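You operate a simulated robot arm through the tools that you are given. There is no shell and no other tool.

The job below is to be done with a simulated robot arm. You get a single attempt, and the scene is never put back.

JOB
Clear the stop and run the arc in the machine with the time on mid.
Fine: pull the red stop button out, push reset once, hold lever on, set the time knob; push the green go button once when the heat lamp is out and wait for the done lamp.

Only the result counts: the job must be done as asked and must still hold three seconds after the hand-in. Knocking over, shifting, dropping, spilling or breaking anything else fails it.

ROBOT AND FRAMES
A 6-joint arm with a two-finger gripper, fixed in place. Base frame: the origin is at the foot of the arm, x ahead of it, y to its left, z up. Units: m, degrees, N and s.
Its first joint turns from -166.0 to 166.0 degrees. Payload 3.43 kg.
The tool frame sits at the grasp point between the pads (the TCP): z along the fingers, y along the line on which they close. The tips reach 0.02 m beyond it. Largest opening 0.19 m; the body of the gripper starts 0.248 m behind the TCP.
Orientation is that of the tool frame in the base frame, as a unit quaternion [x, y, z, w]. With the fingers straight down and closing along the base's y, the tool's x points along the base's -x, its y along +y and its z along -z.

CONTROLS
- The arm moves only by the tool send_rows. Its argument "deltas" is text: rows parted by semicolons, each of 7 numbers parted by spaces: the shift along the tool's x, y, z in m, then the turn, a rotation vector about the tool's x, y, z in degrees, then the opening in per cent of the stroke, from 0 (shut) to 100 (fully open). In form: x y z ax ay az gripper; .... A call has 1 to 20 rows; each row shifts and turns the commanded pose from where the row before left it, along the tool's axes as they then stand. A row lasts 0.2 s, in which the tool goes at most 0.05 m and 8.6 degrees; a call with a longer step from one row to the next is refused whole, and so is a gripper value outside its range. Where a pose cannot be reached the arm comes as near as it can. A force on the tool above 40 N (or 10 N above the force at the start of the call, whichever is more), or a blocked arm, ends the call early, and 0.2 s more pass. Each finger travels about 0.045 m/s and halts on what it meets, pressing with about 38 N; the grip force reading is that of the motor and also rises with nothing between the fingers. The clock runs only during rows and for 0.2 s after the last one: add rows that do not move to give the fingers time. The reply holds the time, the measured pose of the TCP, the force on the tool along the base axes, the opening and the grip force, in the units named above and with some noise, with the torque about the TCP (base axes, N m) and any sound that the robot's microphone picked up.
- Cameras (640 x 400 px; columns grow to the right, rows downward): "scene" is fixed at [0.2219, -0.5009, 1.7417]; the picture's right is [0.87, -0.49, 0.00], its down [-0.27, -0.49, -0.83] and it looks along [0.41, 0.72, -0.56] (base axes); focal length 321 px, centre (320, 200). "wrist" rides on the gripper at [0.07, -0.008, -0.288] in the tool frame; the picture's right is [0.12, 0.99, 0.00], its down [-0.96, 0.12, -0.25] and it looks along [-0.25, 0.03, 0.97] (tool axes); focal length 261 px, centre (320, 200). There is no depth. A picture from a camera that has moved, and an enlarged one, comes with that camera's place and axes in the base frame and with its lens.
- get_image(camera): a new picture of that camera. The clock stands still meanwhile.
- lift_body(by): slides the trunk up (or, below 0, down) by that many m; the arm rides with it, the base frame stays. It gives what a move gives, with no picture.
- inspect(camera, box): a new picture of the part [left, top, right, bottom] of that camera's present view, enlarged. The clock stands still meanwhile.
- close_job(): hands the job in; it is judged then, once.

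Places have to be worked out from the pictures, the camera data and where the tool is seen. Open the gripper and draw the arm clear of the work before you hand the job in, unless the task says otherwise.

The tools are called by a JSON object that holds its "name" and its "arguments". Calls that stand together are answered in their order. send_rows: Moves the arm, as the interface text tells. Its arguments: {"type":"object","properties":{"deltas":{"type":"string"}},"required":["deltas"]} The other tools are called the same way: lift_body (by) slides the trunk up or down; get_image (camera) takes a picture; inspect (camera, box) takes an enlarged picture of a part of a camera's view; close_job () hands the job in.

At the start:

```text
clock: 0.0
ee_pos: [0.4997, 0.3129, 1.3714]
tool_rot: [0.0, 1.0, 0.0, 0.0]
contact_force: [0.4, -0.4, 0.4]
wrist_torque: [0.01, 0.0, -0.01]
finger_gap: 0.19
gripper_force: 0.0
trunk travel left (down, up): [-0.204, 0.036]
```

scene: 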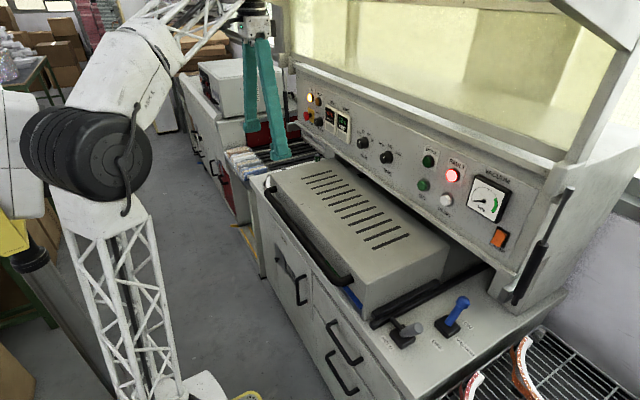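
wrist: 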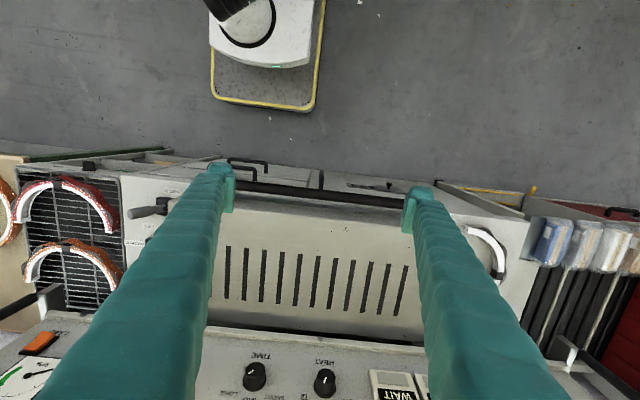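

I'll start by enlarging the control panel and the levers to read the labels.

{"name": "inspect", "arguments": {"camera": "scene", "box": [290, 80, 410, 180]}}

{"name": "inspect", "arguments": {"camera": "scene", "box": [400, 140, 520, 260]}}

{"name": "inspect", "arguments": {"camera": "scene", "box": [360, 270, 500, 380]}}

{"name": "inspect", "arguments": {"camera": "scene", "box": [220, 60, 560, 360]}}

```text
4.00 times, centred on (350, 130) of scene
camera zoom: at [0.2219, -0.5009, 1.7417], right [0.87, -0.49, 0.0], down [-0.27, -0.49, -0.83], along [0.41, 0.72, -0.56], focal length 1283 px, centre (200, 480)
```

zoom: 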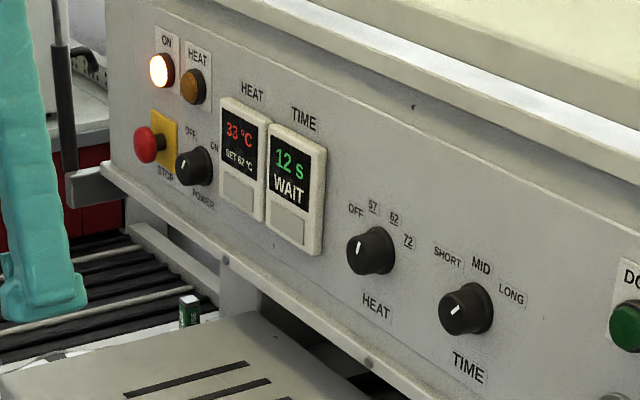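

```text
3.33 times, centred on (460, 200) of scene
camera zoom: at [0.2219, -0.5009, 1.7417], right [0.87, -0.49, 0.0], down [-0.27, -0.49, -0.83], along [0.41, 0.72, -0.56], focal length 1069 px, centre (-147, 200)
```

zoom: 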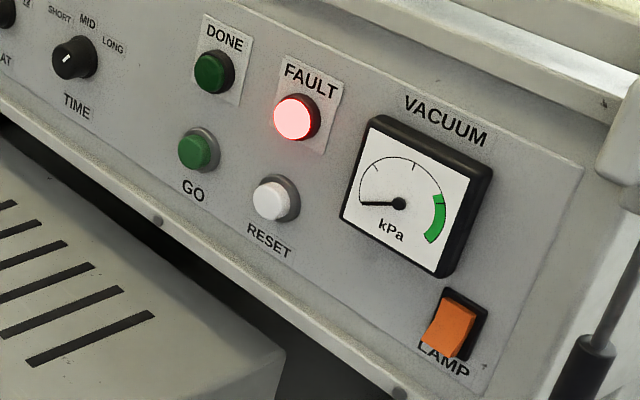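

```text
3.64 times, centred on (430, 325) of scene
camera zoom: at [0.2219, -0.5009, 1.7417], right [0.87, -0.49, 0.0], down [-0.27, -0.49, -0.83], along [0.41, 0.72, -0.56], focal length 1166 px, centre (-80, -254)
```

zoom: 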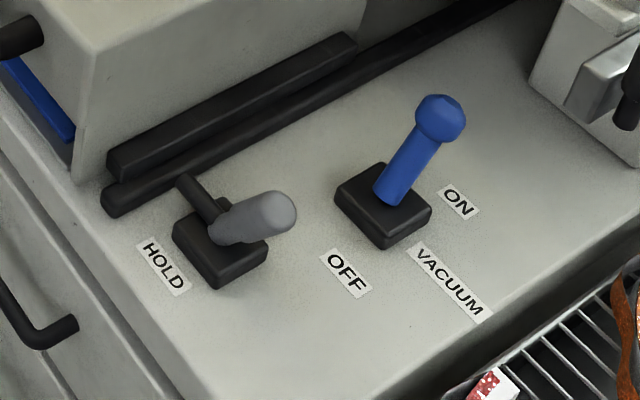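

```text
1.33 times, centred on (390, 210) of scene
camera zoom: at [0.2219, -0.5009, 1.7417], right [0.87, -0.49, 0.0], down [-0.27, -0.49, -0.83], along [0.41, 0.72, -0.56], focal length 428 px, centre (227, 187)
```

zoom: 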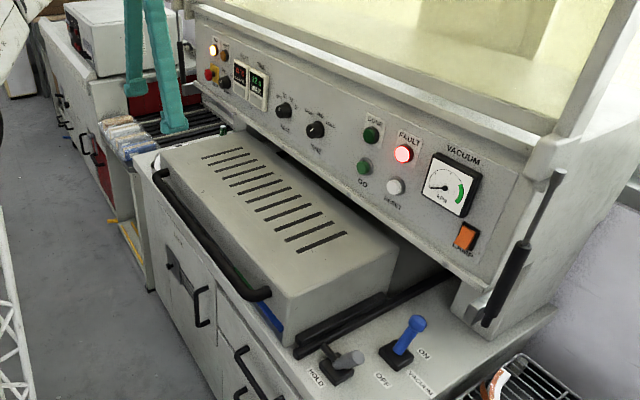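

The TIME knob triangulates to about (0.90, 0.24, 1.256), on a panel facing back at the robot. The FAULT lamp is lit, the TIME knob seems to be on SHORT, and the HEAT lamp is dim. I'll tilt the tool towards the panel to get a wrist camera view of it.

{"name": "send_rows", "arguments": {"deltas": "0 -0.02 -0.01 0 -7.5 0 100; 0 -0.02 -0.01 0 -7.5 0 100; 0 -0.02 -0.01 0 -7.5 0 100; 0 -0.02 -0.01 0 -7.5 0 100; 0 -0.02 -0.01 0 -7.5 0 100; 0 -0.02 -0.01 0 -7.5 0 100; 0 0 0 0 0 0 100"}}

{"name": "get_image", "arguments": {"camera": "wrist"}}

{"name": "get_image", "arguments": {"camera": "scene"}}

```text
clock: 1.6
ee_pos: [0.4799, 0.1935, 1.4263]
tool_rot: [0.001, 0.924, 0.0, 0.384]
contact_force: [-0.3, -0.3, 0.9]
wrist_torque: [0.12, 0.01, 0.07]
finger_gap: 0.1898
gripper_force: 0.1
trunk travel left (down, up): [-0.204, 0.036]
```

```text
taken
camera wrist: at [0.2266, 0.1844, 1.5802], right [-0.08, 0.99, -0.08], down [0.5, 0.11, 0.86], along [0.86, 0.03, -0.51], focal length 261 px, centre (320, 200)
```

wrist: 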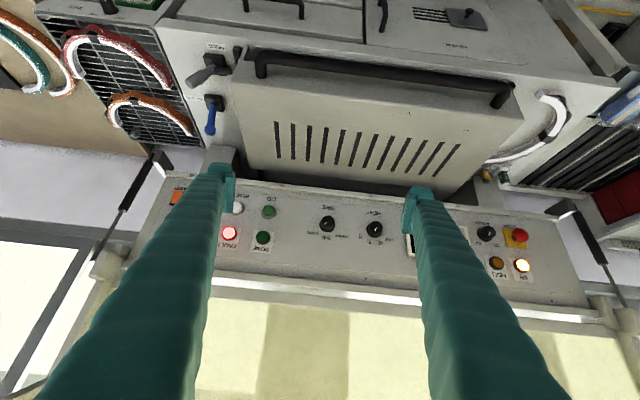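

```text
taken
```

scene: 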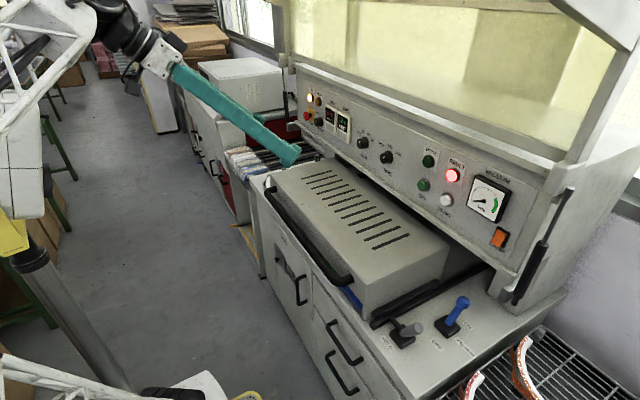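

Nearly the whole panel is visible now. I'll zoom in on the levers, buttons and stop in the wrist view.

{"name": "inspect", "arguments": {"camera": "wrist", "box": [160, 30, 280, 150]}}

{"name": "inspect", "arguments": {"camera": "wrist", "box": [160, 170, 300, 260]}}

{"name": "inspect", "arguments": {"camera": "wrist", "box": [440, 190, 580, 290]}}

{"name": "inspect", "arguments": {"camera": "wrist", "box": [290, 190, 410, 260]}}

{"name": "inspect", "arguments": {"camera": "wrist", "box": [160, 0, 560, 190]}}

```text
3.33 times, centred on (220, 90) of wrist
camera zoom: at [0.2266, 0.1844, 1.5802], right [-0.08, 0.99, -0.08], down [0.5, 0.11, 0.86], along [0.86, 0.03, -0.51], focal length 869 px, centre (653, 567)
```

zoom: 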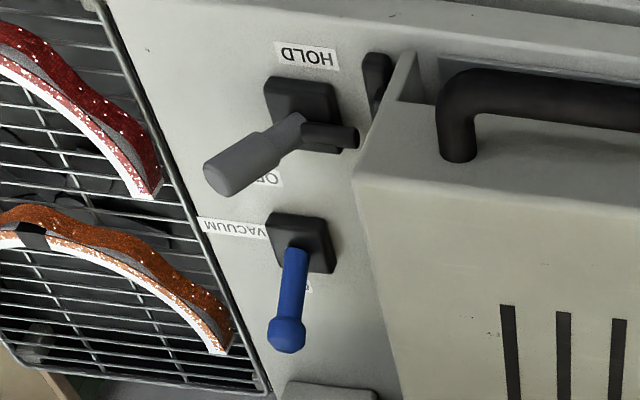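

```text
4.44 times, centred on (230, 215) of wrist
camera zoom: at [0.2266, 0.1844, 1.5802], right [-0.08, 0.99, -0.08], down [0.5, 0.11, 0.86], along [0.86, 0.03, -0.51], focal length 1158 px, centre (720, 133)
```

zoom: 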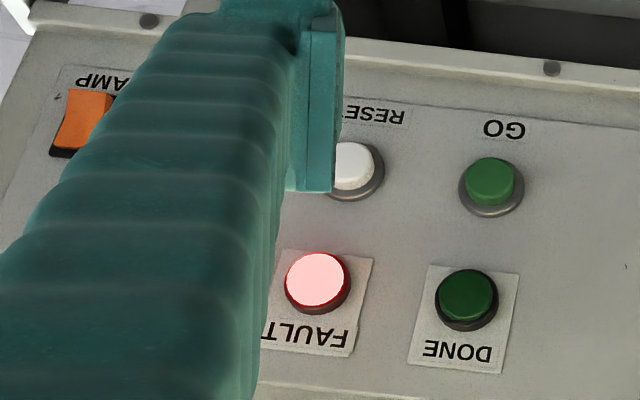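

```text
4.00 times, centred on (510, 240) of wrist
camera zoom: at [0.2266, 0.1844, 1.5802], right [-0.08, 0.99, -0.08], down [0.5, 0.11, 0.86], along [0.86, 0.03, -0.51], focal length 1043 px, centre (-440, 40)
```

zoom: 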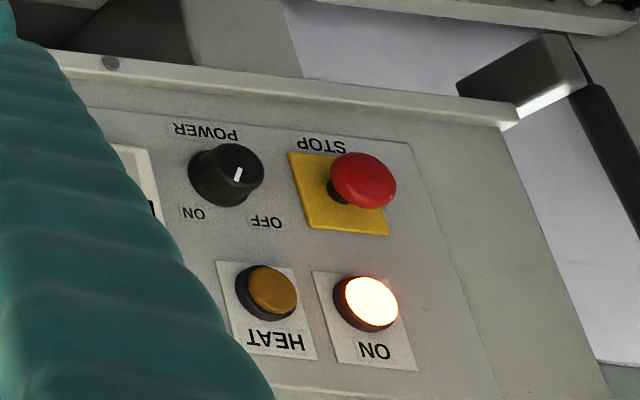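

```text
5.33 times, centred on (350, 225) of wrist
camera zoom: at [0.2266, 0.1844, 1.5802], right [-0.08, 0.99, -0.08], down [0.5, 0.11, 0.86], along [0.86, 0.03, -0.51], focal length 1390 px, centre (160, 67)
```

zoom: 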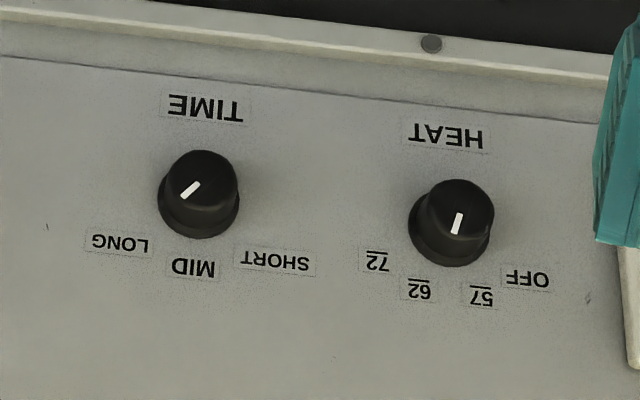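

```text
1.60 times, centred on (360, 95) of wrist
camera zoom: at [0.2266, 0.1844, 1.5802], right [-0.08, 0.99, -0.08], down [0.5, 0.11, 0.86], along [0.86, 0.03, -0.51], focal length 417 px, centre (256, 368)
```

zoom: 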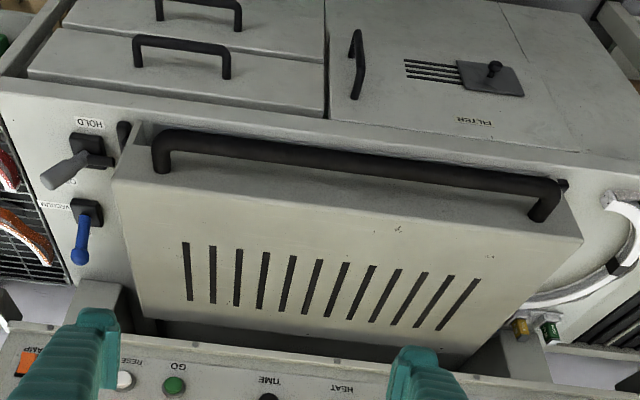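

The pictures put the panel in a vertical plane at x≈0.907. STOP is at (0.887, 0.80, 1.23), RESET at (0.897, -0.025, 1.237), GO at (0.897, 0.063, 1.239) and the TIME knob at (y 0.235, z 1.255), pointing at LONG. I'll level the tool and move it in front of STOP, keeping well back from it.

{"name": "send_rows", "arguments": {"deltas": "0 0.04 0 0 -7.5 0 100; 0 0.04 0 0 -7.5 0 100; 0 0.04 0 0 -7.5 0 100; 0 0.04 0 0 -7.5 0 100; 0 0.04 0 0 -7.5 0 100; 0 0.04 0 0 -7.5 0 100; 0.02 0.04 0 0 0 0 80; 0.02 0.04 0 0 0 0 60; 0.02 0.04 0 0 0 0 60; 0.02 0.04 0 0 0 0 60; 0.02 0.04 0 0 0 0 60; 0.02 0.04 0 0 0 0 60; 0.02 0.04 0 0 0 0 60; 0.02 0.04 0 0 0 0 60; 0.02 0.03 0 0 0 0 60; 0.01 0.01 0 0 0 0 60; 0 0 0 0 0 0 60; 0 0 0 0 0 0 60"}}

{"name": "get_image", "arguments": {"camera": "wrist"}}

{"name": "get_image", "arguments": {"camera": "scene"}}

```text
clock: 2.6
ee_pos: [0.4907, 0.3292, 1.5502]
tool_rot: [0.082, 0.791, 0.081, 0.601]
contact_force: [-0.4, -2.1, -0.6]
wrist_torque: [0.07, -0.04, 0.36]
finger_gap: 0.19
gripper_force: 0.0
trunk travel left (down, up): [-0.204, 0.036]
stopped in row 4: the arm was blocked; the commanded pose is now the measured one
```

```text
taken
camera wrist: at [0.1954, 0.3276, 1.5587], right [0.0, 0.99, 0.11], down [0.02, -0.11, 0.99], along [1.0, 0.0, -0.02], focal length 261 px, centre (320, 200)
```

wrist: 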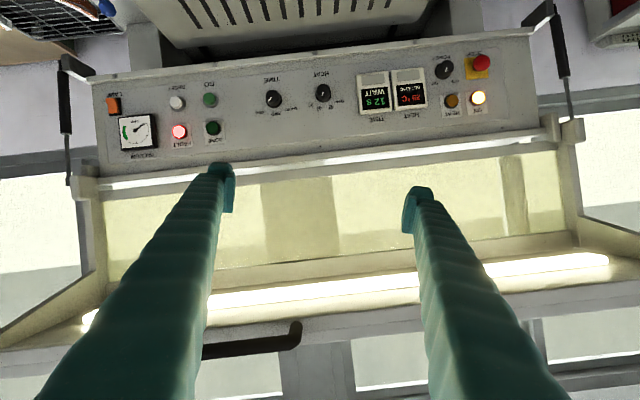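

```text
taken
```

scene: 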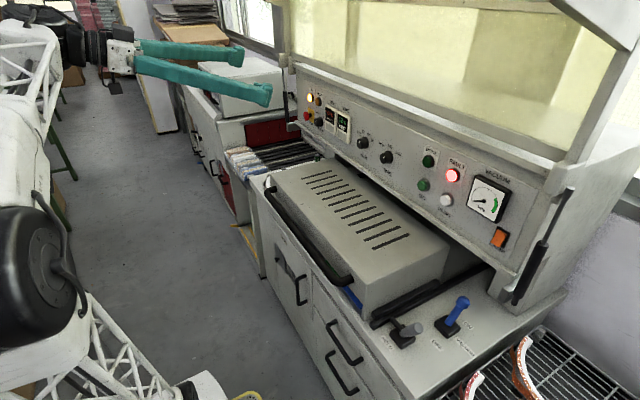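

The arm folded too close to its own base and stopped. This straight-on view does confirm the panel layout. I'll move forward, left and down, then level the tool.

{"name": "send_rows", "arguments": {"deltas": "0.0256 0.0175 0.0376 0 0 0 100; 0.0256 0.0175 0.0376 0 0 0 100; 0.0256 0.0175 0.0376 0 0 0 100; 0.0256 0.0175 0.0376 0 0 0 100; 0.0256 0.0175 0.0376 0 0 0 100; 0 0 0 0 0 -6.8 100; 0 0 0 0 0 -6.8 100; 0 0 0 0 -7.7 0 100; 0 0 0 0 -7.7 0 100; 0 0 0 0 0 0 100"}}

{"name": "get_image", "arguments": {"camera": "scene"}}

```text
clock: 4.8
ee_pos: [0.6403, 0.4568, 1.3957]
tool_rot: [-0.017, 0.706, 0.007, 0.708]
contact_force: [-0.3, 1.5, -0.7]
wrist_torque: [0.02, -0.27, -0.39]
finger_gap: 0.1897
gripper_force: 0.0
trunk travel left (down, up): [-0.204, 0.036]
```

```text
taken
```

scene: 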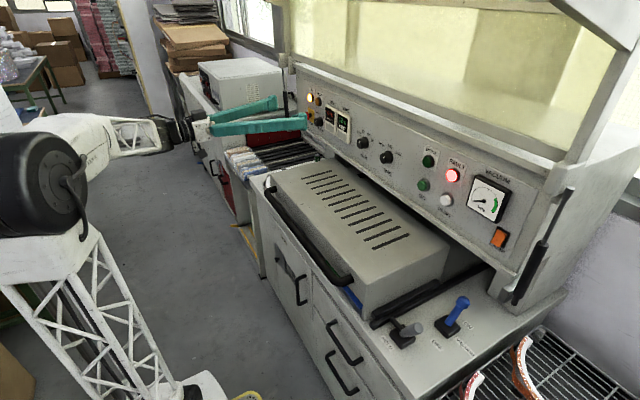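

The tool is level now. I'll move to about 0.14 m in front of STOP and narrow the opening.

{"name": "send_rows", "arguments": {"deltas": "0.0178 0.0378 0.0124 0 0 0 90; 0.0178 0.0378 0.0124 0 0 0 80; 0.0178 0.0378 0.0124 0 0 0 70; 0.0178 0.0378 0.0124 0 0 0 60; 0.0178 0.0378 0.0124 0 0 0 50; 0.0178 0.0378 0.0124 0 0 0 45; 0.0178 0.0378 0.0124 0 0 0 45; 0.0178 0.0378 0.0124 0 0 0 45; 0.0178 0.0378 0.0124 0 0 0 45; 0 0 0 0 0 0 45; 0 0 0 0 0 0 45"}}

{"name": "get_image", "arguments": {"camera": "wrist"}}

{"name": "inspect", "arguments": {"camera": "scene", "box": [250, 60, 390, 160]}}

```text
clock: 7.2
ee_pos: [0.7431, 0.7958, 1.2309]
tool_rot: [-0.013, 0.707, 0.008, 0.707]
contact_force: [-0.7, -0.2, -0.6]
wrist_torque: [-0.01, 0.01, -0.02]
finger_gap: 0.0857
gripper_force: 0.1
trunk travel left (down, up): [-0.204, 0.036]
```

```text
taken
camera wrist: at [0.4565, 0.7772, 1.1614], right [-0.03, 0.99, -0.13], down [-0.25, 0.12, 0.96], along [0.97, 0.06, 0.25], focal length 261 px, centre (320, 200)
```

wrist: 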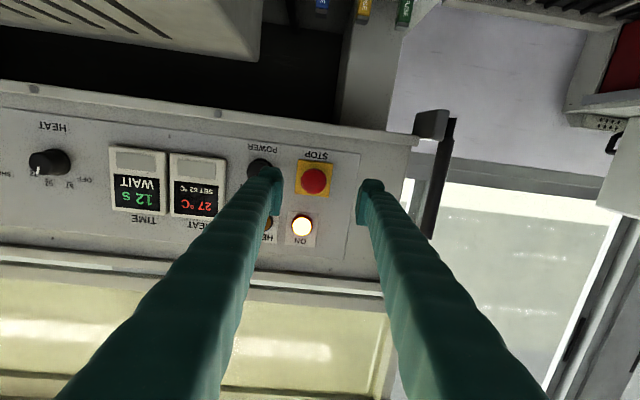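

```text
4.00 times, centred on (320, 110) of scene
camera zoom: at [0.2219, -0.5009, 1.7417], right [0.87, -0.49, 0.0], down [-0.27, -0.49, -0.83], along [0.41, 0.72, -0.56], focal length 1283 px, centre (320, 560)
```

zoom: 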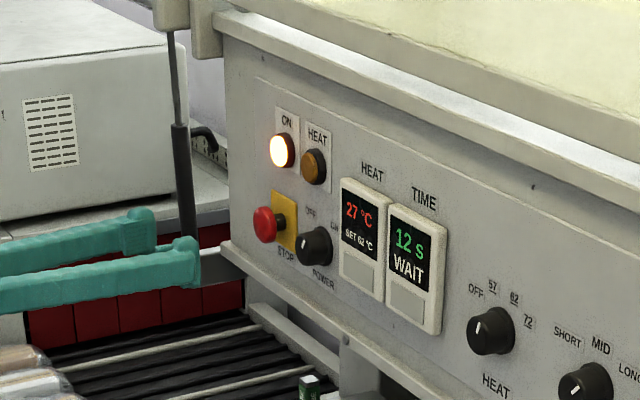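

STOP is about 6 mm right of the tool axis and 6 mm above it. I'll correct that along with the small yaw, and move in part way.

{"name": "send_rows", "arguments": {"deltas": "-0.0055 -0.006 0 1.7 0 0 45; 0 0 0.04 0 0 0 45; 0 0 0.04 0 0 0 45; 0 0 0 0 0 0 45"}}

{"name": "get_image", "arguments": {"camera": "wrist"}}

{"name": "inspect", "arguments": {"camera": "wrist", "box": [240, 130, 400, 230]}}

{"name": "inspect", "arguments": {"camera": "scene", "box": [270, 80, 350, 130]}}

```text
clock: 8.2
ee_pos: [0.8224, 0.7902, 1.2376]
tool_rot: [-0.004, 0.707, -0.003, 0.707]
contact_force: [-0.5, 0.5, -1.1]
wrist_torque: [-0.01, -0.01, 0.01]
finger_gap: 0.0854
gripper_force: 0.1
trunk travel left (down, up): [-0.204, 0.036]
```

```text
taken
camera wrist: at [0.5349, 0.7795, 1.1671], right [0.0, 0.99, -0.13], down [-0.25, 0.12, 0.96], along [0.97, 0.03, 0.25], focal length 261 px, centre (320, 200)
```

wrist: 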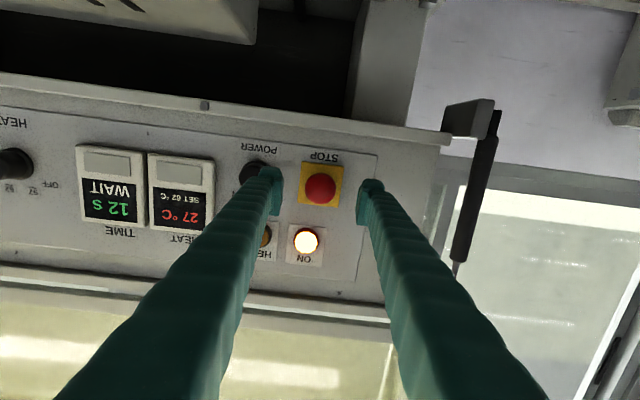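

```text
4.00 times, centred on (320, 180) of wrist
camera zoom: at [0.5349, 0.7795, 1.1671], right [0.0, 0.99, -0.13], down [-0.25, 0.12, 0.96], along [0.97, 0.03, 0.25], focal length 1043 px, centre (320, 280)
```

zoom: 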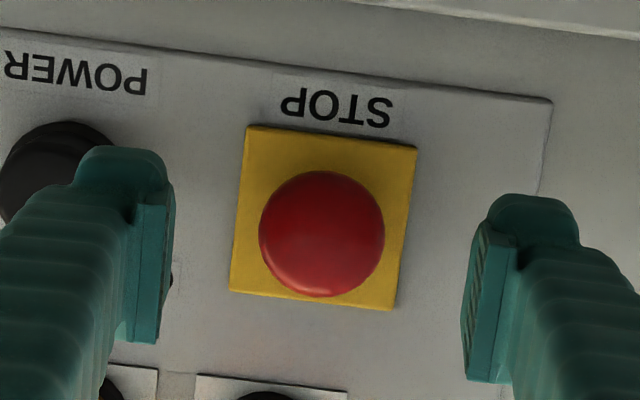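

```text
8.00 times, centred on (310, 105) of scene
camera zoom: at [0.2219, -0.5009, 1.7417], right [0.87, -0.49, 0.0], down [-0.27, -0.49, -0.83], along [0.41, 0.72, -0.56], focal length 2566 px, centre (400, 960)
```

zoom: 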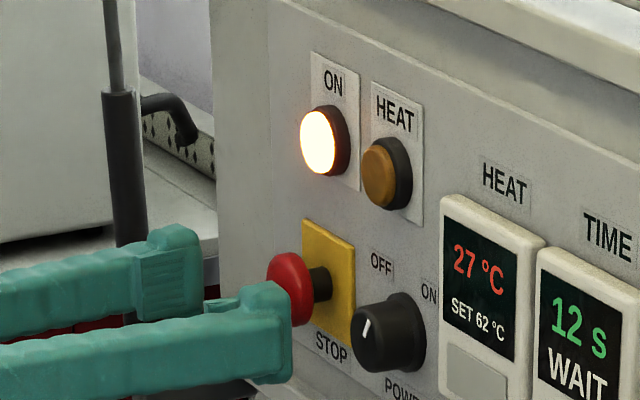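

The gripper is centred on the mushroom head (y 0.789, z 1.238), which is about 41 mm wide on a short stalk. I'll move in to TCP x≈0.878 and close.

{"name": "send_rows", "arguments": {"deltas": "0 -0.001 0.028 0 0 0 45; 0 0 0.027 0 0 0 45; 0 0 0 0 0 0 45; 0 0 0 0 0 0 30; 0 0 0 0 0 0 15; 0 0 0 0 0 0 10; 0 0 0 0 0 0 10; 0 0 0 0 0 0 10"}}

{"name": "inspect", "arguments": {"camera": "scene", "box": [270, 80, 350, 130]}}

{"name": "inspect", "arguments": {"camera": "wrist", "box": [240, 130, 400, 230]}}

```text
clock: 8.8
ee_pos: [0.8694, 0.7899, 1.2365]
tool_rot: [-0.004, 0.707, -0.002, 0.707]
contact_force: [-2.9, 5.4, -1.8]
wrist_torque: [0.13, 0.07, -0.13]
finger_gap: 0.0818
gripper_force: 0.1
trunk travel left (down, up): [-0.204, 0.036]
stopped in row 2: the force on the tool passed its limit at 89 N (the readings are from after the stop); the commanded pose is now the measured one
```

```text
8.00 times, centred on (310, 105) of scene
camera zoom: at [0.2219, -0.5009, 1.7417], right [0.87, -0.49, 0.0], down [-0.27, -0.49, -0.83], along [0.41, 0.72, -0.56], focal length 2566 px, centre (400, 960)
```

zoom: 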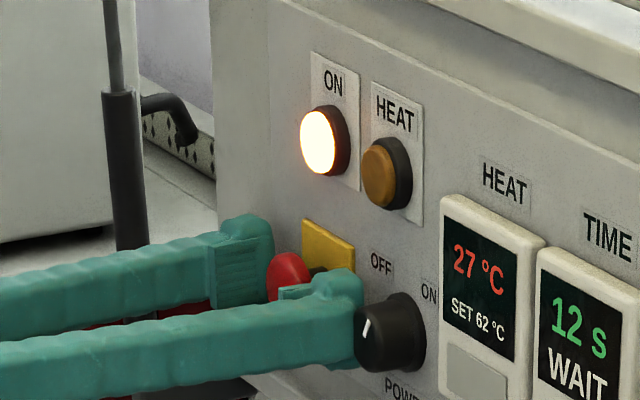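

```text
4.00 times, centred on (320, 180) of wrist
camera zoom: at [0.5817, 0.7798, 1.166], right [0.0, 0.99, -0.13], down [-0.25, 0.12, 0.96], along [0.97, 0.04, 0.24], focal length 1043 px, centre (320, 280)
```

zoom: 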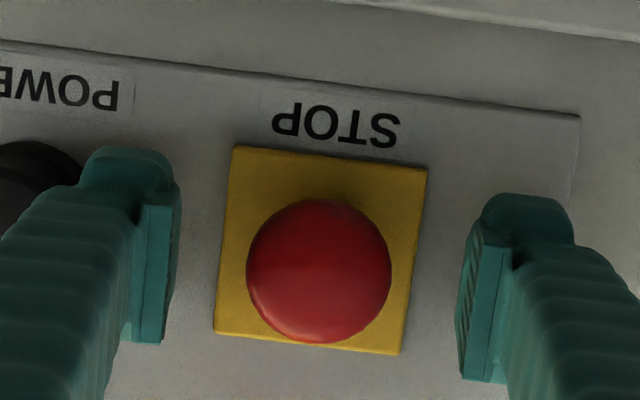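

The outer side of the right finger touched the POWER knob. Its mark hasn't moved and the ON lamp is still lit. I'll back off, narrow the opening to about 56 mm and go in again.

{"name": "send_rows", "arguments": {"deltas": "0 0 -0.04 0 0 0 45; 0 -0.001 0 0 0 0 38; 0 0 0 0 0 0 30; 0 0 0 0 0 0 30; 0 0 0 0 0 0 30"}}

{"name": "get_image", "arguments": {"camera": "wrist"}}

{"name": "inspect", "arguments": {"camera": "wrist", "box": [240, 130, 400, 230]}}

{"name": "inspect", "arguments": {"camera": "scene", "box": [270, 80, 350, 130]}}

```text
clock: 10.0
ee_pos: [0.8288, 0.7882, 1.2375]
tool_rot: [-0.004, 0.707, -0.002, 0.707]
contact_force: [-0.9, 0.5, -0.3]
wrist_torque: [-0.02, 0.03, 0.02]
finger_gap: 0.0572
gripper_force: 0.0
trunk travel left (down, up): [-0.204, 0.036]
```

```text
taken
camera wrist: at [0.5413, 0.7783, 1.1662], right [0.0, 0.99, -0.13], down [-0.25, 0.12, 0.96], along [0.97, 0.04, 0.24], focal length 261 px, centre (320, 200)
```

wrist: 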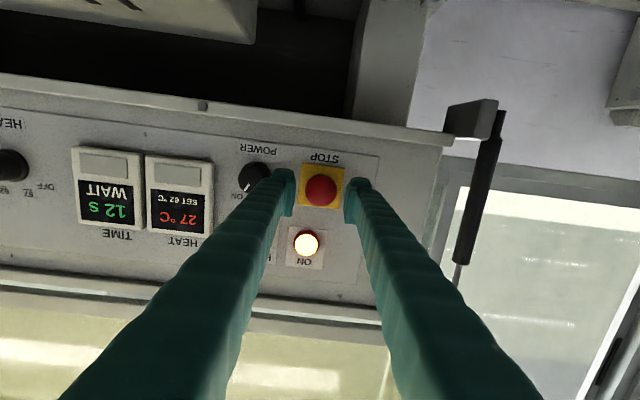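

```text
4.00 times, centred on (320, 180) of wrist
camera zoom: at [0.5413, 0.7783, 1.1662], right [0.0, 0.99, -0.13], down [-0.25, 0.12, 0.96], along [0.97, 0.04, 0.24], focal length 1043 px, centre (320, 280)
```

zoom: 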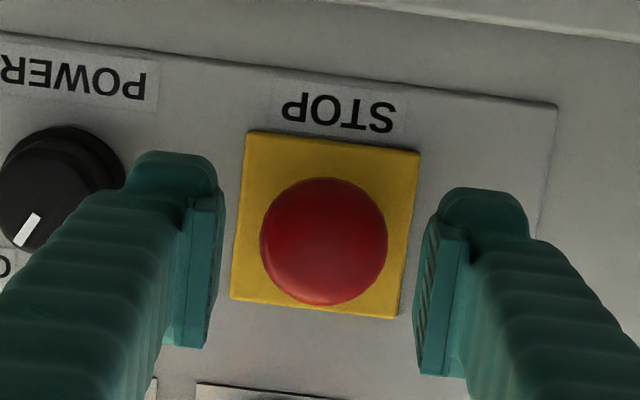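

```text
8.00 times, centred on (310, 105) of scene
camera zoom: at [0.2219, -0.5009, 1.7417], right [0.87, -0.49, 0.0], down [-0.27, -0.49, -0.83], along [0.41, 0.72, -0.56], focal length 2566 px, centre (400, 960)
```

zoom: 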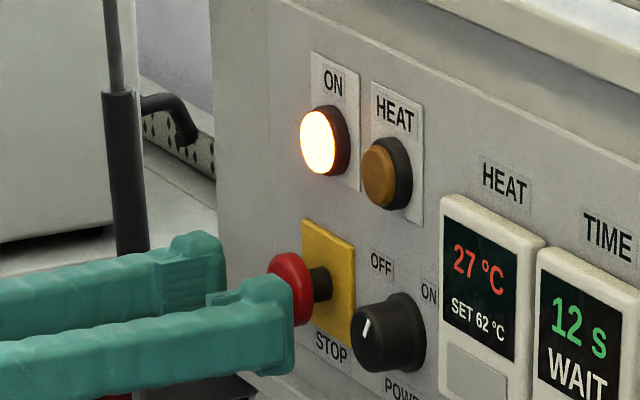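

The finger now has clear room beside the POWER knob, which still points at ON. I'll move in, grip the stop head and check.

{"name": "send_rows", "arguments": {"deltas": "0 0 0.025 0 0 0 30; 0 0 0.02 0 0 0 30; 0 0 0 0 0 0 30; 0 0 0 0 0 0 20; 0 0 0 0 0 0 10; 0 0 0 0 0 0 5; 0 0 0 0 0 0 5"}}

{"name": "inspect", "arguments": {"camera": "wrist", "box": [240, 130, 400, 230]}}

{"name": "inspect", "arguments": {"camera": "scene", "box": [270, 80, 350, 130]}}

```text
clock: 11.6
ee_pos: [0.874, 0.7909, 1.2358]
tool_rot: [-0.005, 0.707, -0.001, 0.707]
contact_force: [6.7, 12.9, 4.0]
wrist_torque: [-0.01, 0.02, 0.03]
finger_gap: 0.0376
gripper_force: 44.8
trunk travel left (down, up): [-0.204, 0.036]
```

```text
4.00 times, centred on (320, 180) of wrist
camera zoom: at [0.5862, 0.7793, 1.166], right [-0.01, 0.99, -0.13], down [-0.25, 0.12, 0.96], along [0.97, 0.04, 0.25], focal length 1043 px, centre (320, 280)
```

zoom: 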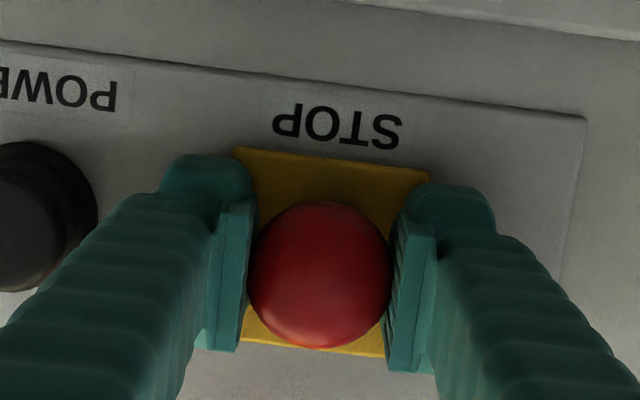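

```text
8.00 times, centred on (310, 105) of scene
camera zoom: at [0.2219, -0.5009, 1.7417], right [0.87, -0.49, 0.0], down [-0.27, -0.49, -0.83], along [0.41, 0.72, -0.56], focal length 2566 px, centre (400, 960)
```

zoom: 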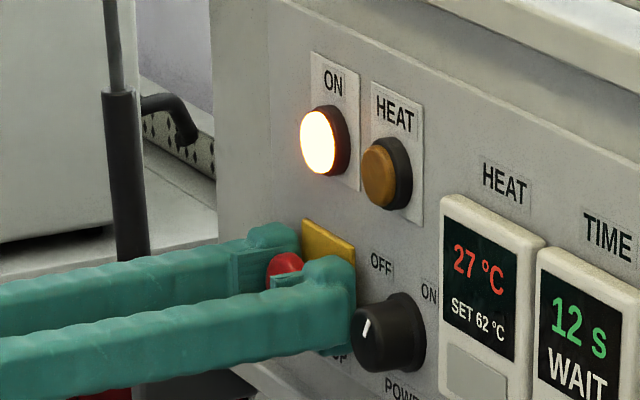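

The head is gripped at a 37.6 mm gap, with a small side load that I'll relieve. Then I'll pull it straight out slowly.

{"name": "send_rows", "arguments": {"deltas": "0 0.002 0 0 0 0 3; 0 0 -0.004 0 0 0 3; 0 0 -0.004 0 0 0 3; 0 0 -0.004 0 0 0 3; 0 0 -0.004 0 0 0 3; 0 0 0 0 0 0 3"}}

{"name": "inspect", "arguments": {"camera": "scene", "box": [270, 80, 350, 130]}}

{"name": "inspect", "arguments": {"camera": "wrist", "box": [240, 130, 400, 230]}}

```text
clock: 12.8
ee_pos: [0.8635, 0.79, 1.2358]
tool_rot: [-0.005, 0.707, -0.002, 0.707]
contact_force: [35.9, 6.1, 3.1]
wrist_torque: [-0.1, -0.11, 0.05]
finger_gap: 0.0375
gripper_force: 44.8
trunk travel left (down, up): [-0.204, 0.036]
stopped in row 6: the force on the tool passed its limit at 45 N (the readings are from after the stop); the commanded pose is now the measured one
```

```text
8.00 times, centred on (310, 105) of scene
camera zoom: at [0.2219, -0.5009, 1.7417], right [0.87, -0.49, 0.0], down [-0.27, -0.49, -0.83], along [0.41, 0.72, -0.56], focal length 2566 px, centre (400, 960)
```

zoom: 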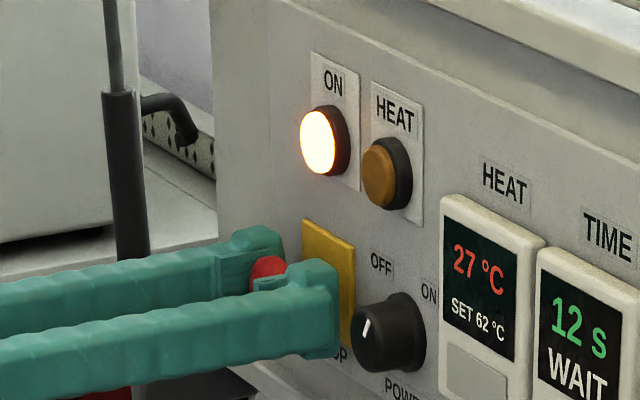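

```text
4.00 times, centred on (320, 180) of wrist
camera zoom: at [0.5755, 0.7799, 1.1661], right [0.0, 0.99, -0.13], down [-0.25, 0.12, 0.96], along [0.97, 0.03, 0.24], focal length 1043 px, centre (320, 280)
```

zoom: 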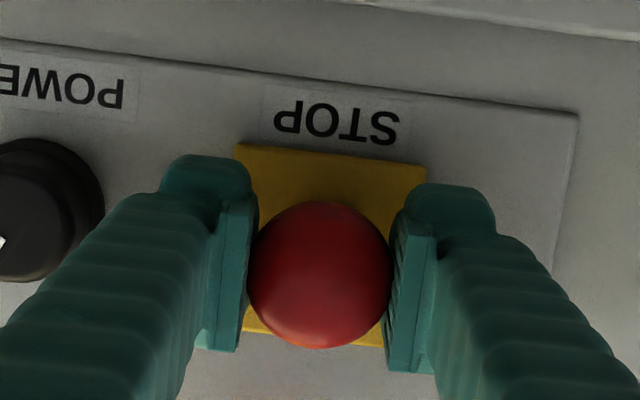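

The head came out about 10 mm with the fingers and then met a firm end stop at around 45 N. I'll release, back off and check that it stays out.

{"name": "send_rows", "arguments": {"deltas": "0 0 0 0 0 0 15; 0 0 0 0 0 0 30; 0 0 0 0 0 0 32; 0 0 0 0 0 0 32; 0 0 -0.03 0 0 0 32; 0 0 -0.04 0 0 0 32; 0 0 -0.04 0 0 0 32; 0 0 0 0 0 0 32"}}

{"name": "inspect", "arguments": {"camera": "scene", "box": [270, 80, 350, 130]}}

{"name": "get_image", "arguments": {"camera": "wrist"}}

{"name": "inspect", "arguments": {"camera": "scene", "box": [400, 140, 520, 260]}}

```text
clock: 14.6
ee_pos: [0.7498, 0.7883, 1.2355]
tool_rot: [-0.005, 0.707, -0.001, 0.707]
contact_force: [0.2, 0.0, -0.7]
wrist_torque: [-0.01, -0.01, -0.03]
finger_gap: 0.0611
gripper_force: 0.0
trunk travel left (down, up): [-0.204, 0.036]
```

```text
8.00 times, centred on (310, 105) of scene
camera zoom: at [0.2219, -0.5009, 1.7417], right [0.87, -0.49, 0.0], down [-0.27, -0.49, -0.83], along [0.41, 0.72, -0.56], focal length 2566 px, centre (400, 960)
```

zoom: 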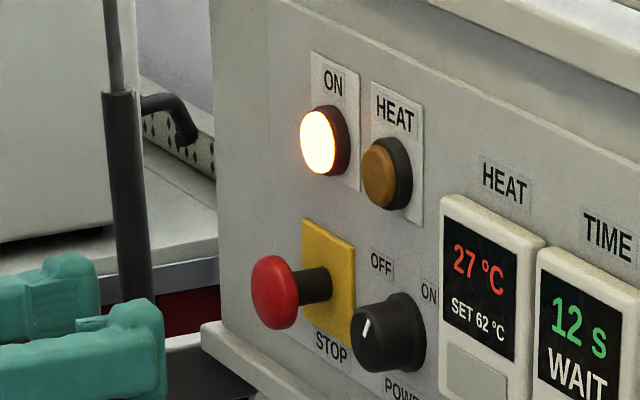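

```text
taken
camera wrist: at [0.4626, 0.7787, 1.1657], right [0.0, 0.99, -0.13], down [-0.25, 0.12, 0.96], along [0.97, 0.04, 0.25], focal length 261 px, centre (320, 200)
```

wrist: 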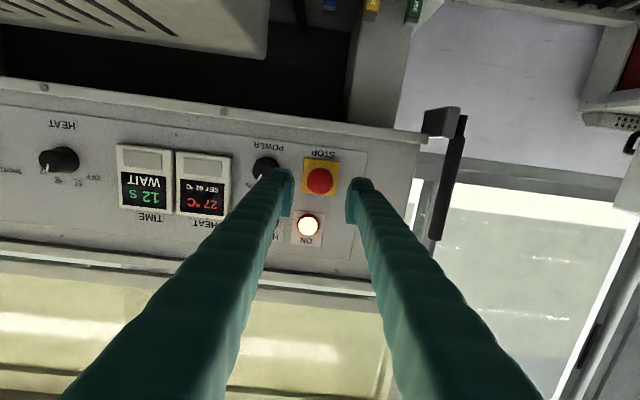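

```text
3.33 times, centred on (460, 200) of scene
camera zoom: at [0.2219, -0.5009, 1.7417], right [0.87, -0.49, 0.0], down [-0.27, -0.49, -0.83], along [0.41, 0.72, -0.56], focal length 1069 px, centre (-147, 200)
```

zoom: 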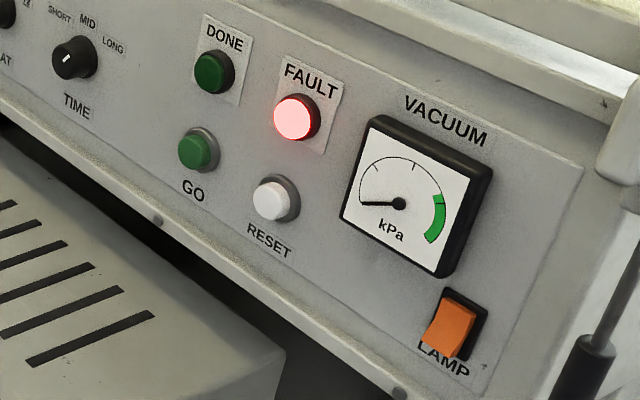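

STOP stays out, and FAULT is still lit, so RESET is next. I'll move sideways towards RESET, closing the fingers on the way.

{"name": "send_rows", "arguments": {"deltas": "0 -0.04 0 0 0 0 25; 0 -0.045 0 0 0 0 15; 0 -0.045 0 0 0 0 0; 0 -0.045 0 0 0 0 0; 0 -0.045 0 0 0 0 0; 0 -0.045 0 0 0 0 0; 0 -0.045 0 0 0 0 0; 0 -0.045 0 0 0 0 0; 0 -0.045 0 0 0 0 0; 0 0 0 0 0 0 0"}}

{"name": "get_image", "arguments": {"camera": "scene"}}

```text
clock: 16.8
ee_pos: [0.7495, 0.3882, 1.2413]
tool_rot: [-0.005, 0.707, -0.001, 0.707]
contact_force: [0.5, -0.5, 1.5]
wrist_torque: [0.01, 0.0, -0.01]
finger_gap: 0.0
gripper_force: 33.8
trunk travel left (down, up): [-0.204, 0.036]
```

```text
taken
```

scene: 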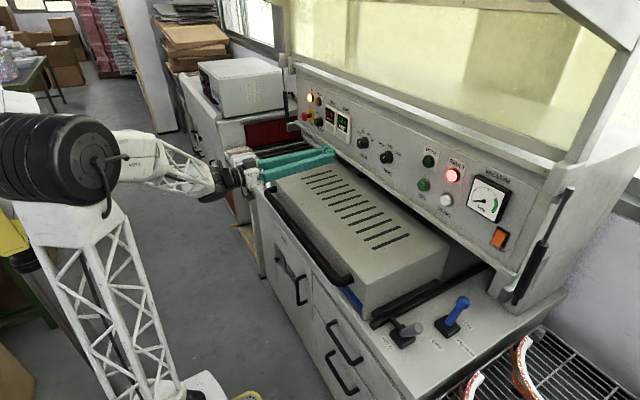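

The move went smoothly. I'll continue to the RESET line at y≈-0.025.

{"name": "send_rows", "arguments": {"deltas": "0 -0.046 0.003 0 0 0 0; 0 -0.046 0.003 0 0 0 0; 0 -0.046 0.003 0 0 0 0; 0 -0.046 0.003 0 0 0 0; 0 -0.046 0.003 0 0 0 0; 0 -0.046 0.003 0 0 0 0; 0 -0.046 0.003 0 0 0 0; 0 -0.046 0.003 0 0 0 0; 0 -0.045 0.003 0 0 0 0; 0 0 0 0 0 0 0"}}

{"name": "get_image", "arguments": {"camera": "wrist"}}

{"name": "get_image", "arguments": {"camera": "scene"}}

```text
clock: 19.0
ee_pos: [0.7728, 0.0472, 1.2484]
tool_rot: [0.0, 0.708, -0.006, 0.706]
contact_force: [-0.2, 0.5, -0.2]
wrist_torque: [0.03, 0.0, 0.04]
finger_gap: 0.0
gripper_force: 34.5
out of reach, approached as far as the arm can: row 8, 9
trunk travel left (down, up): [-0.204, 0.036]
```

```text
taken
camera wrist: at [0.4842, 0.0401, 1.1794], right [0.01, 0.99, -0.13], down [-0.24, 0.13, 0.96], along [0.97, 0.02, 0.24], focal length 261 px, centre (320, 200)
```

wrist: 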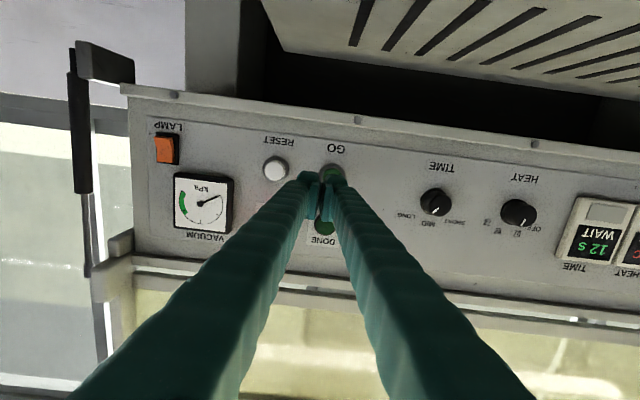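

```text
taken
```

scene: 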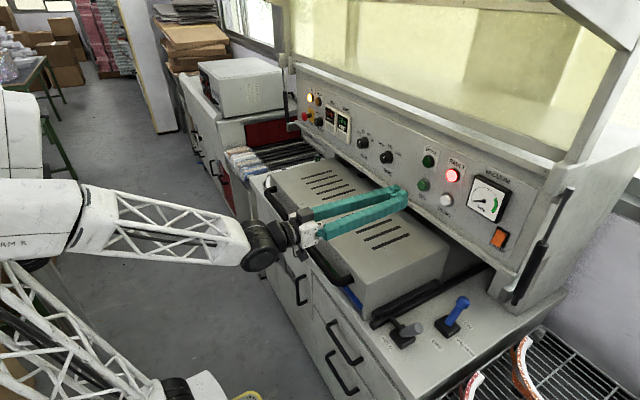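

The sideways move ran out of reach at y≈0.047, probably because the wrist is folded too close to the base. I'll extend forward first and then carry on to the right.

{"name": "send_rows", "arguments": {"deltas": "0.003 0 0.03 0 0 0 0; 0.003 0 0.03 0 0 0 0; 0.003 -0.024 0 0 0 0 0; 0.003 -0.024 0 0 0 0 0; 0 -0.024 0 0 0 0 0; 0 0 0 0 0 0 0"}}

{"name": "get_image", "arguments": {"camera": "wrist"}}

```text
clock: 20.4
ee_pos: [0.8256, 0.049, 1.2389]
tool_rot: [0.004, 0.709, -0.01, 0.705]
contact_force: [-0.9, 0.9, -0.4]
wrist_torque: [-0.03, -0.03, -0.01]
finger_gap: 0.0
gripper_force: 34.4
out of reach, approached as far as the arm can: row 1, 2, 3, 4, 5
trunk travel left (down, up): [-0.204, 0.036]
```

```text
taken
camera wrist: at [0.5373, 0.0464, 1.1706], right [0.02, 0.99, -0.13], down [-0.24, 0.13, 0.96], along [0.97, 0.01, 0.24], focal length 261 px, centre (320, 200)
```

wrist: 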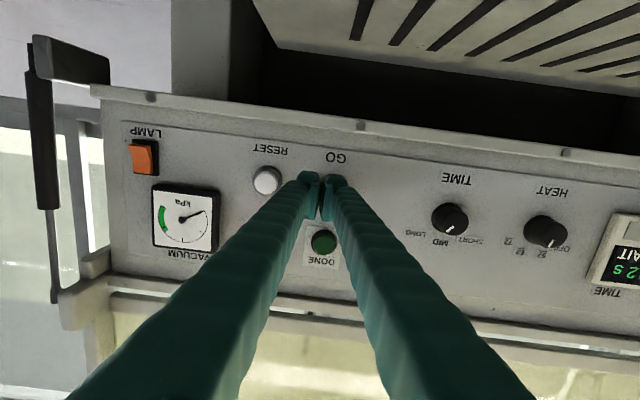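

With the tool square to the panel, the wrist can't get right of y≈0.05. I'll yaw the tool about 21° to the right, which keeps the wrist in a reachable area, and then move to the RESET line.

{"name": "send_rows", "arguments": {"deltas": "0 0 -0.02 0 0 0 0; 0 0 0 7 0 0 0; 0 0 0 7 0 0 0; 0 0 0 7 0 0 0; 0 -0.023 0.009 0 0 0 0; 0 -0.023 0.009 0 0 0 0; 0 -0.023 0.009 0 0 0 0; 0 0 0 0 0 0 0"}}

{"name": "get_image", "arguments": {"camera": "wrist"}}

{"name": "get_image", "arguments": {"camera": "scene"}}

```text
clock: 22.2
ee_pos: [0.8022, -0.0191, 1.2419]
tool_rot: [0.124, 0.695, -0.13, 0.696]
contact_force: [0.4, -0.3, 0.4]
wrist_torque: [0.0, 0.02, -0.04]
finger_gap: 0.0
gripper_force: 34.1
out of reach, approached as far as the arm can: row 1
trunk travel left (down, up): [-0.204, 0.036]
```

```text
taken
camera wrist: at [0.5308, 0.0743, 1.1698], right [0.35, 0.93, -0.13], down [-0.19, 0.2, 0.96], along [0.92, -0.31, 0.25], focal length 261 px, centre (320, 200)
```

wrist: 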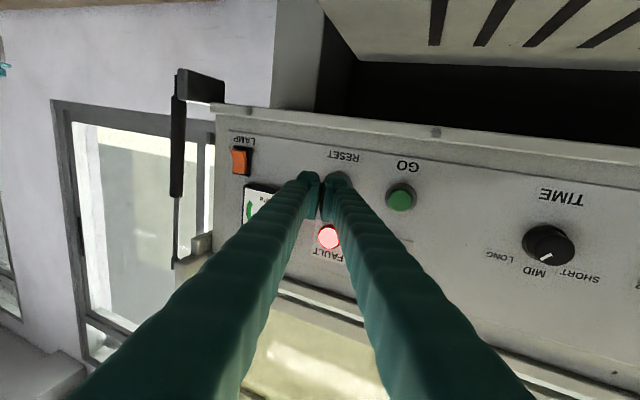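

```text
taken
```

scene: 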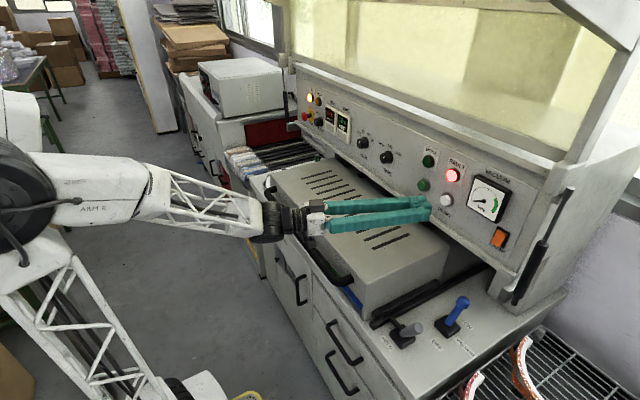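

The skewed approach works. I'll shift slightly so the leading fingertip corner lines up with RESET and close most of the gap.

{"name": "send_rows", "arguments": {"deltas": "0.001 -0.0103 0.0039 0 0 0 0; 0 0.0078 0.021 0 0 0 0; 0 0.0071 0.0187 0 0 0 0; 0 0 0 0 0 0 0"}}

{"name": "inspect", "arguments": {"camera": "wrist", "box": [260, 130, 420, 260]}}

{"name": "inspect", "arguments": {"camera": "scene", "box": [400, 150, 500, 230]}}

```text
clock: 23.2
ee_pos: [0.8461, -0.0282, 1.2414]
tool_rot: [0.124, 0.695, -0.13, 0.696]
contact_force: [-0.5, 1.1, -0.5]
wrist_torque: [-0.02, 0.0, -0.04]
finger_gap: 0.0
gripper_force: 34.2
trunk travel left (down, up): [-0.204, 0.036]
```

```text
3.08 times, centred on (340, 195) of wrist
camera zoom: at [0.574, 0.0645, 1.1695], right [0.35, 0.93, -0.13], down [-0.19, 0.2, 0.96], along [0.92, -0.31, 0.25], focal length 802 px, centre (258, 215)
```

zoom: 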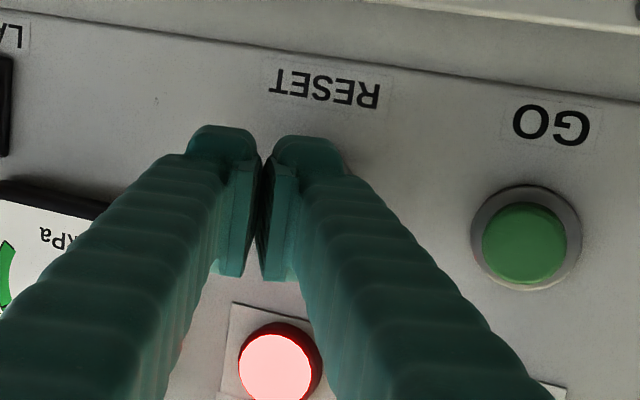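

```text
5.00 times, centred on (450, 190) of scene
camera zoom: at [0.2219, -0.5009, 1.7417], right [0.87, -0.49, 0.0], down [-0.27, -0.49, -0.83], along [0.41, 0.72, -0.56], focal length 1604 px, centre (-330, 250)
```

zoom: 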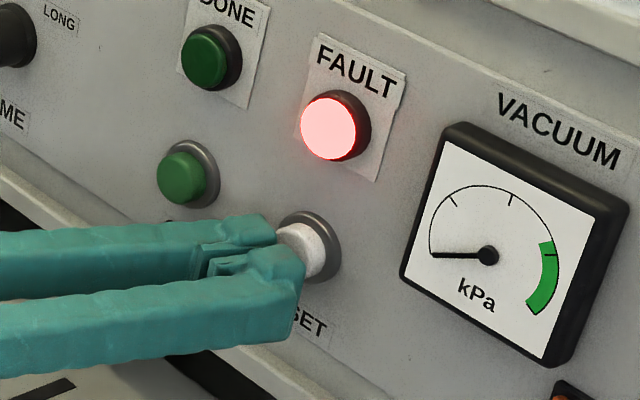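

Each fingertip is about 27 mm wide. I'll shift 7 mm more to the right so the leading corner lands inside the RESET cap, then press in small steps and retract.

{"name": "send_rows", "arguments": {"deltas": "0.0005 -0.0065 0.0025 0 0 0 0; 0 0.0014 0.0037 0 0 0 0; 0 0.0014 0.0037 0 0 0 0; 0 0 0 0 0 0 0"}}

{"name": "inspect", "arguments": {"camera": "scene", "box": [400, 150, 500, 230]}}

```text
clock: 24.2
ee_pos: [0.8539, -0.0361, 1.2402]
tool_rot: [0.123, 0.695, -0.129, 0.696]
contact_force: [0.4, 0.2, -0.1]
wrist_torque: [0.01, 0.01, 0.01]
finger_gap: 0.0
gripper_force: 34.1
trunk travel left (down, up): [-0.204, 0.036]
```

```text
5.00 times, centred on (450, 190) of scene
camera zoom: at [0.2219, -0.5009, 1.7417], right [0.87, -0.49, 0.0], down [-0.27, -0.49, -0.83], along [0.41, 0.72, -0.56], focal length 1604 px, centre (-330, 250)
```

zoom: 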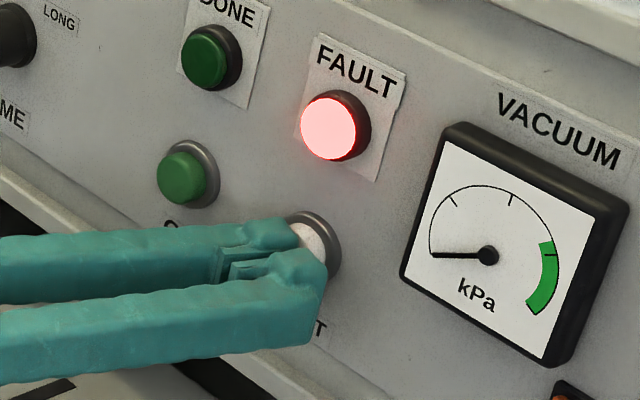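

{"name": "send_rows", "arguments": {"deltas": "0 0.0007 0.0019 0 0 0 0; 0 0.0007 0.0019 0 0 0 0; 0 0.0007 0.0019 0 0 0 0; 0 0.0007 0.0019 0 0 0 0"}}

{"name": "inspect", "arguments": {"camera": "scene", "box": [400, 150, 500, 230]}}

```text
clock: 25.2
ee_pos: [0.863, -0.0367, 1.2407]
tool_rot: [0.124, 0.695, -0.13, 0.696]
contact_force: [-4.4, 1.6, 0.0]
wrist_torque: [0.0, 0.02, 0.07]
finger_gap: 0.0
gripper_force: 34.2
trunk travel left (down, up): [-0.204, 0.036]
heard: click
```

```text
5.00 times, centred on (450, 190) of scene
camera zoom: at [0.2219, -0.5009, 1.7417], right [0.87, -0.49, 0.0], down [-0.27, -0.49, -0.83], along [0.41, 0.72, -0.56], focal length 1604 px, centre (-330, 250)
```

zoom: 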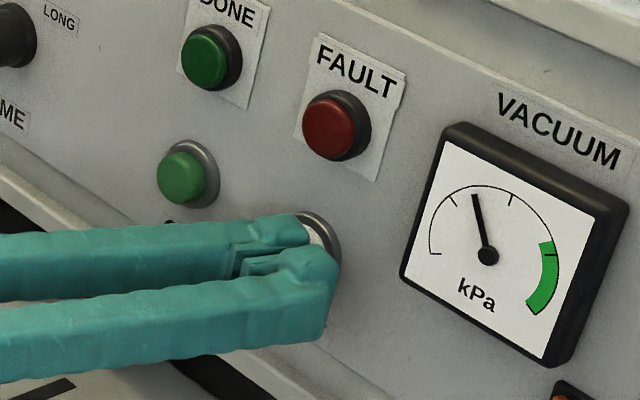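

There was a click, FAULT went out and the vacuum is rising, so RESET is done. I'll pull straight back out.

{"name": "send_rows", "arguments": {"deltas": "0 -0.011 -0.028 0 0 0 0; 0 -0.011 -0.028 0 0 0 0; 0 -0.011 -0.028 0 0 0 0; 0 0 0 0 0 0 0"}}

{"name": "get_image", "arguments": {"camera": "scene"}}

{"name": "inspect", "arguments": {"camera": "scene", "box": [280, 80, 500, 230]}}

{"name": "inspect", "arguments": {"camera": "scene", "box": [340, 270, 480, 370]}}

```text
clock: 26.2
ee_pos: [0.7724, -0.0376, 1.2375]
tool_rot: [0.124, 0.695, -0.13, 0.696]
contact_force: [1.1, -0.6, 0.4]
wrist_torque: [0.0, -0.01, 0.02]
finger_gap: 0.0
gripper_force: 34.2
trunk travel left (down, up): [-0.204, 0.036]
```

```text
taken
```

scene: 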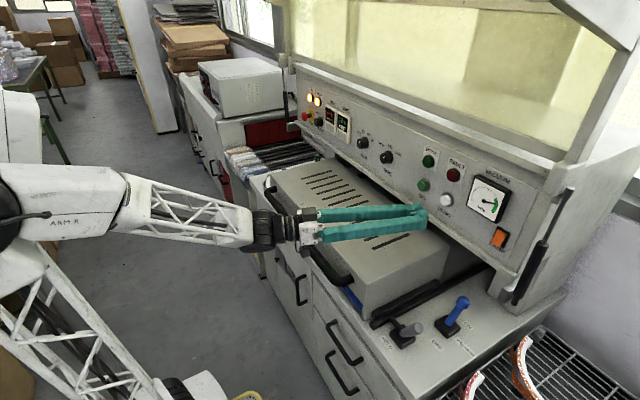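

```text
2.67 times, centred on (390, 155) of scene
camera zoom: at [0.2219, -0.5009, 1.7417], right [0.87, -0.49, 0.0], down [-0.27, -0.49, -0.83], along [0.41, 0.72, -0.56], focal length 855 px, centre (133, 320)
```

zoom: 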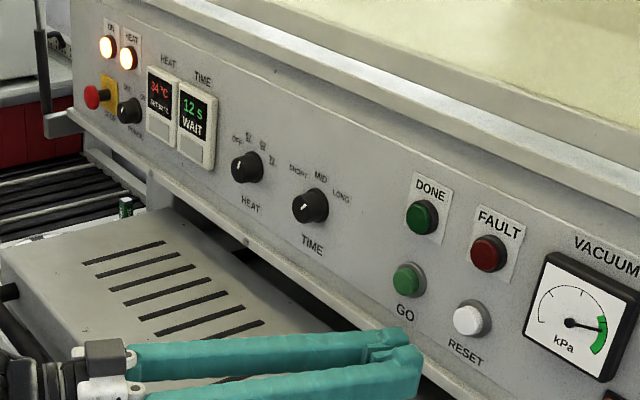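

```text
4.00 times, centred on (410, 320) of scene
camera zoom: at [0.2219, -0.5009, 1.7417], right [0.87, -0.49, 0.0], down [-0.27, -0.49, -0.83], along [0.41, 0.72, -0.56], focal length 1283 px, centre (-40, -280)
```

zoom: 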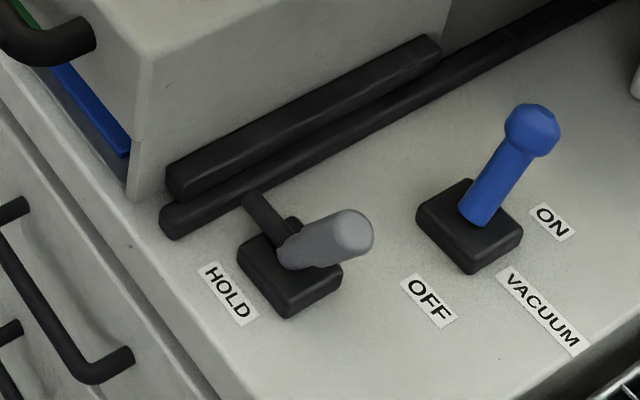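

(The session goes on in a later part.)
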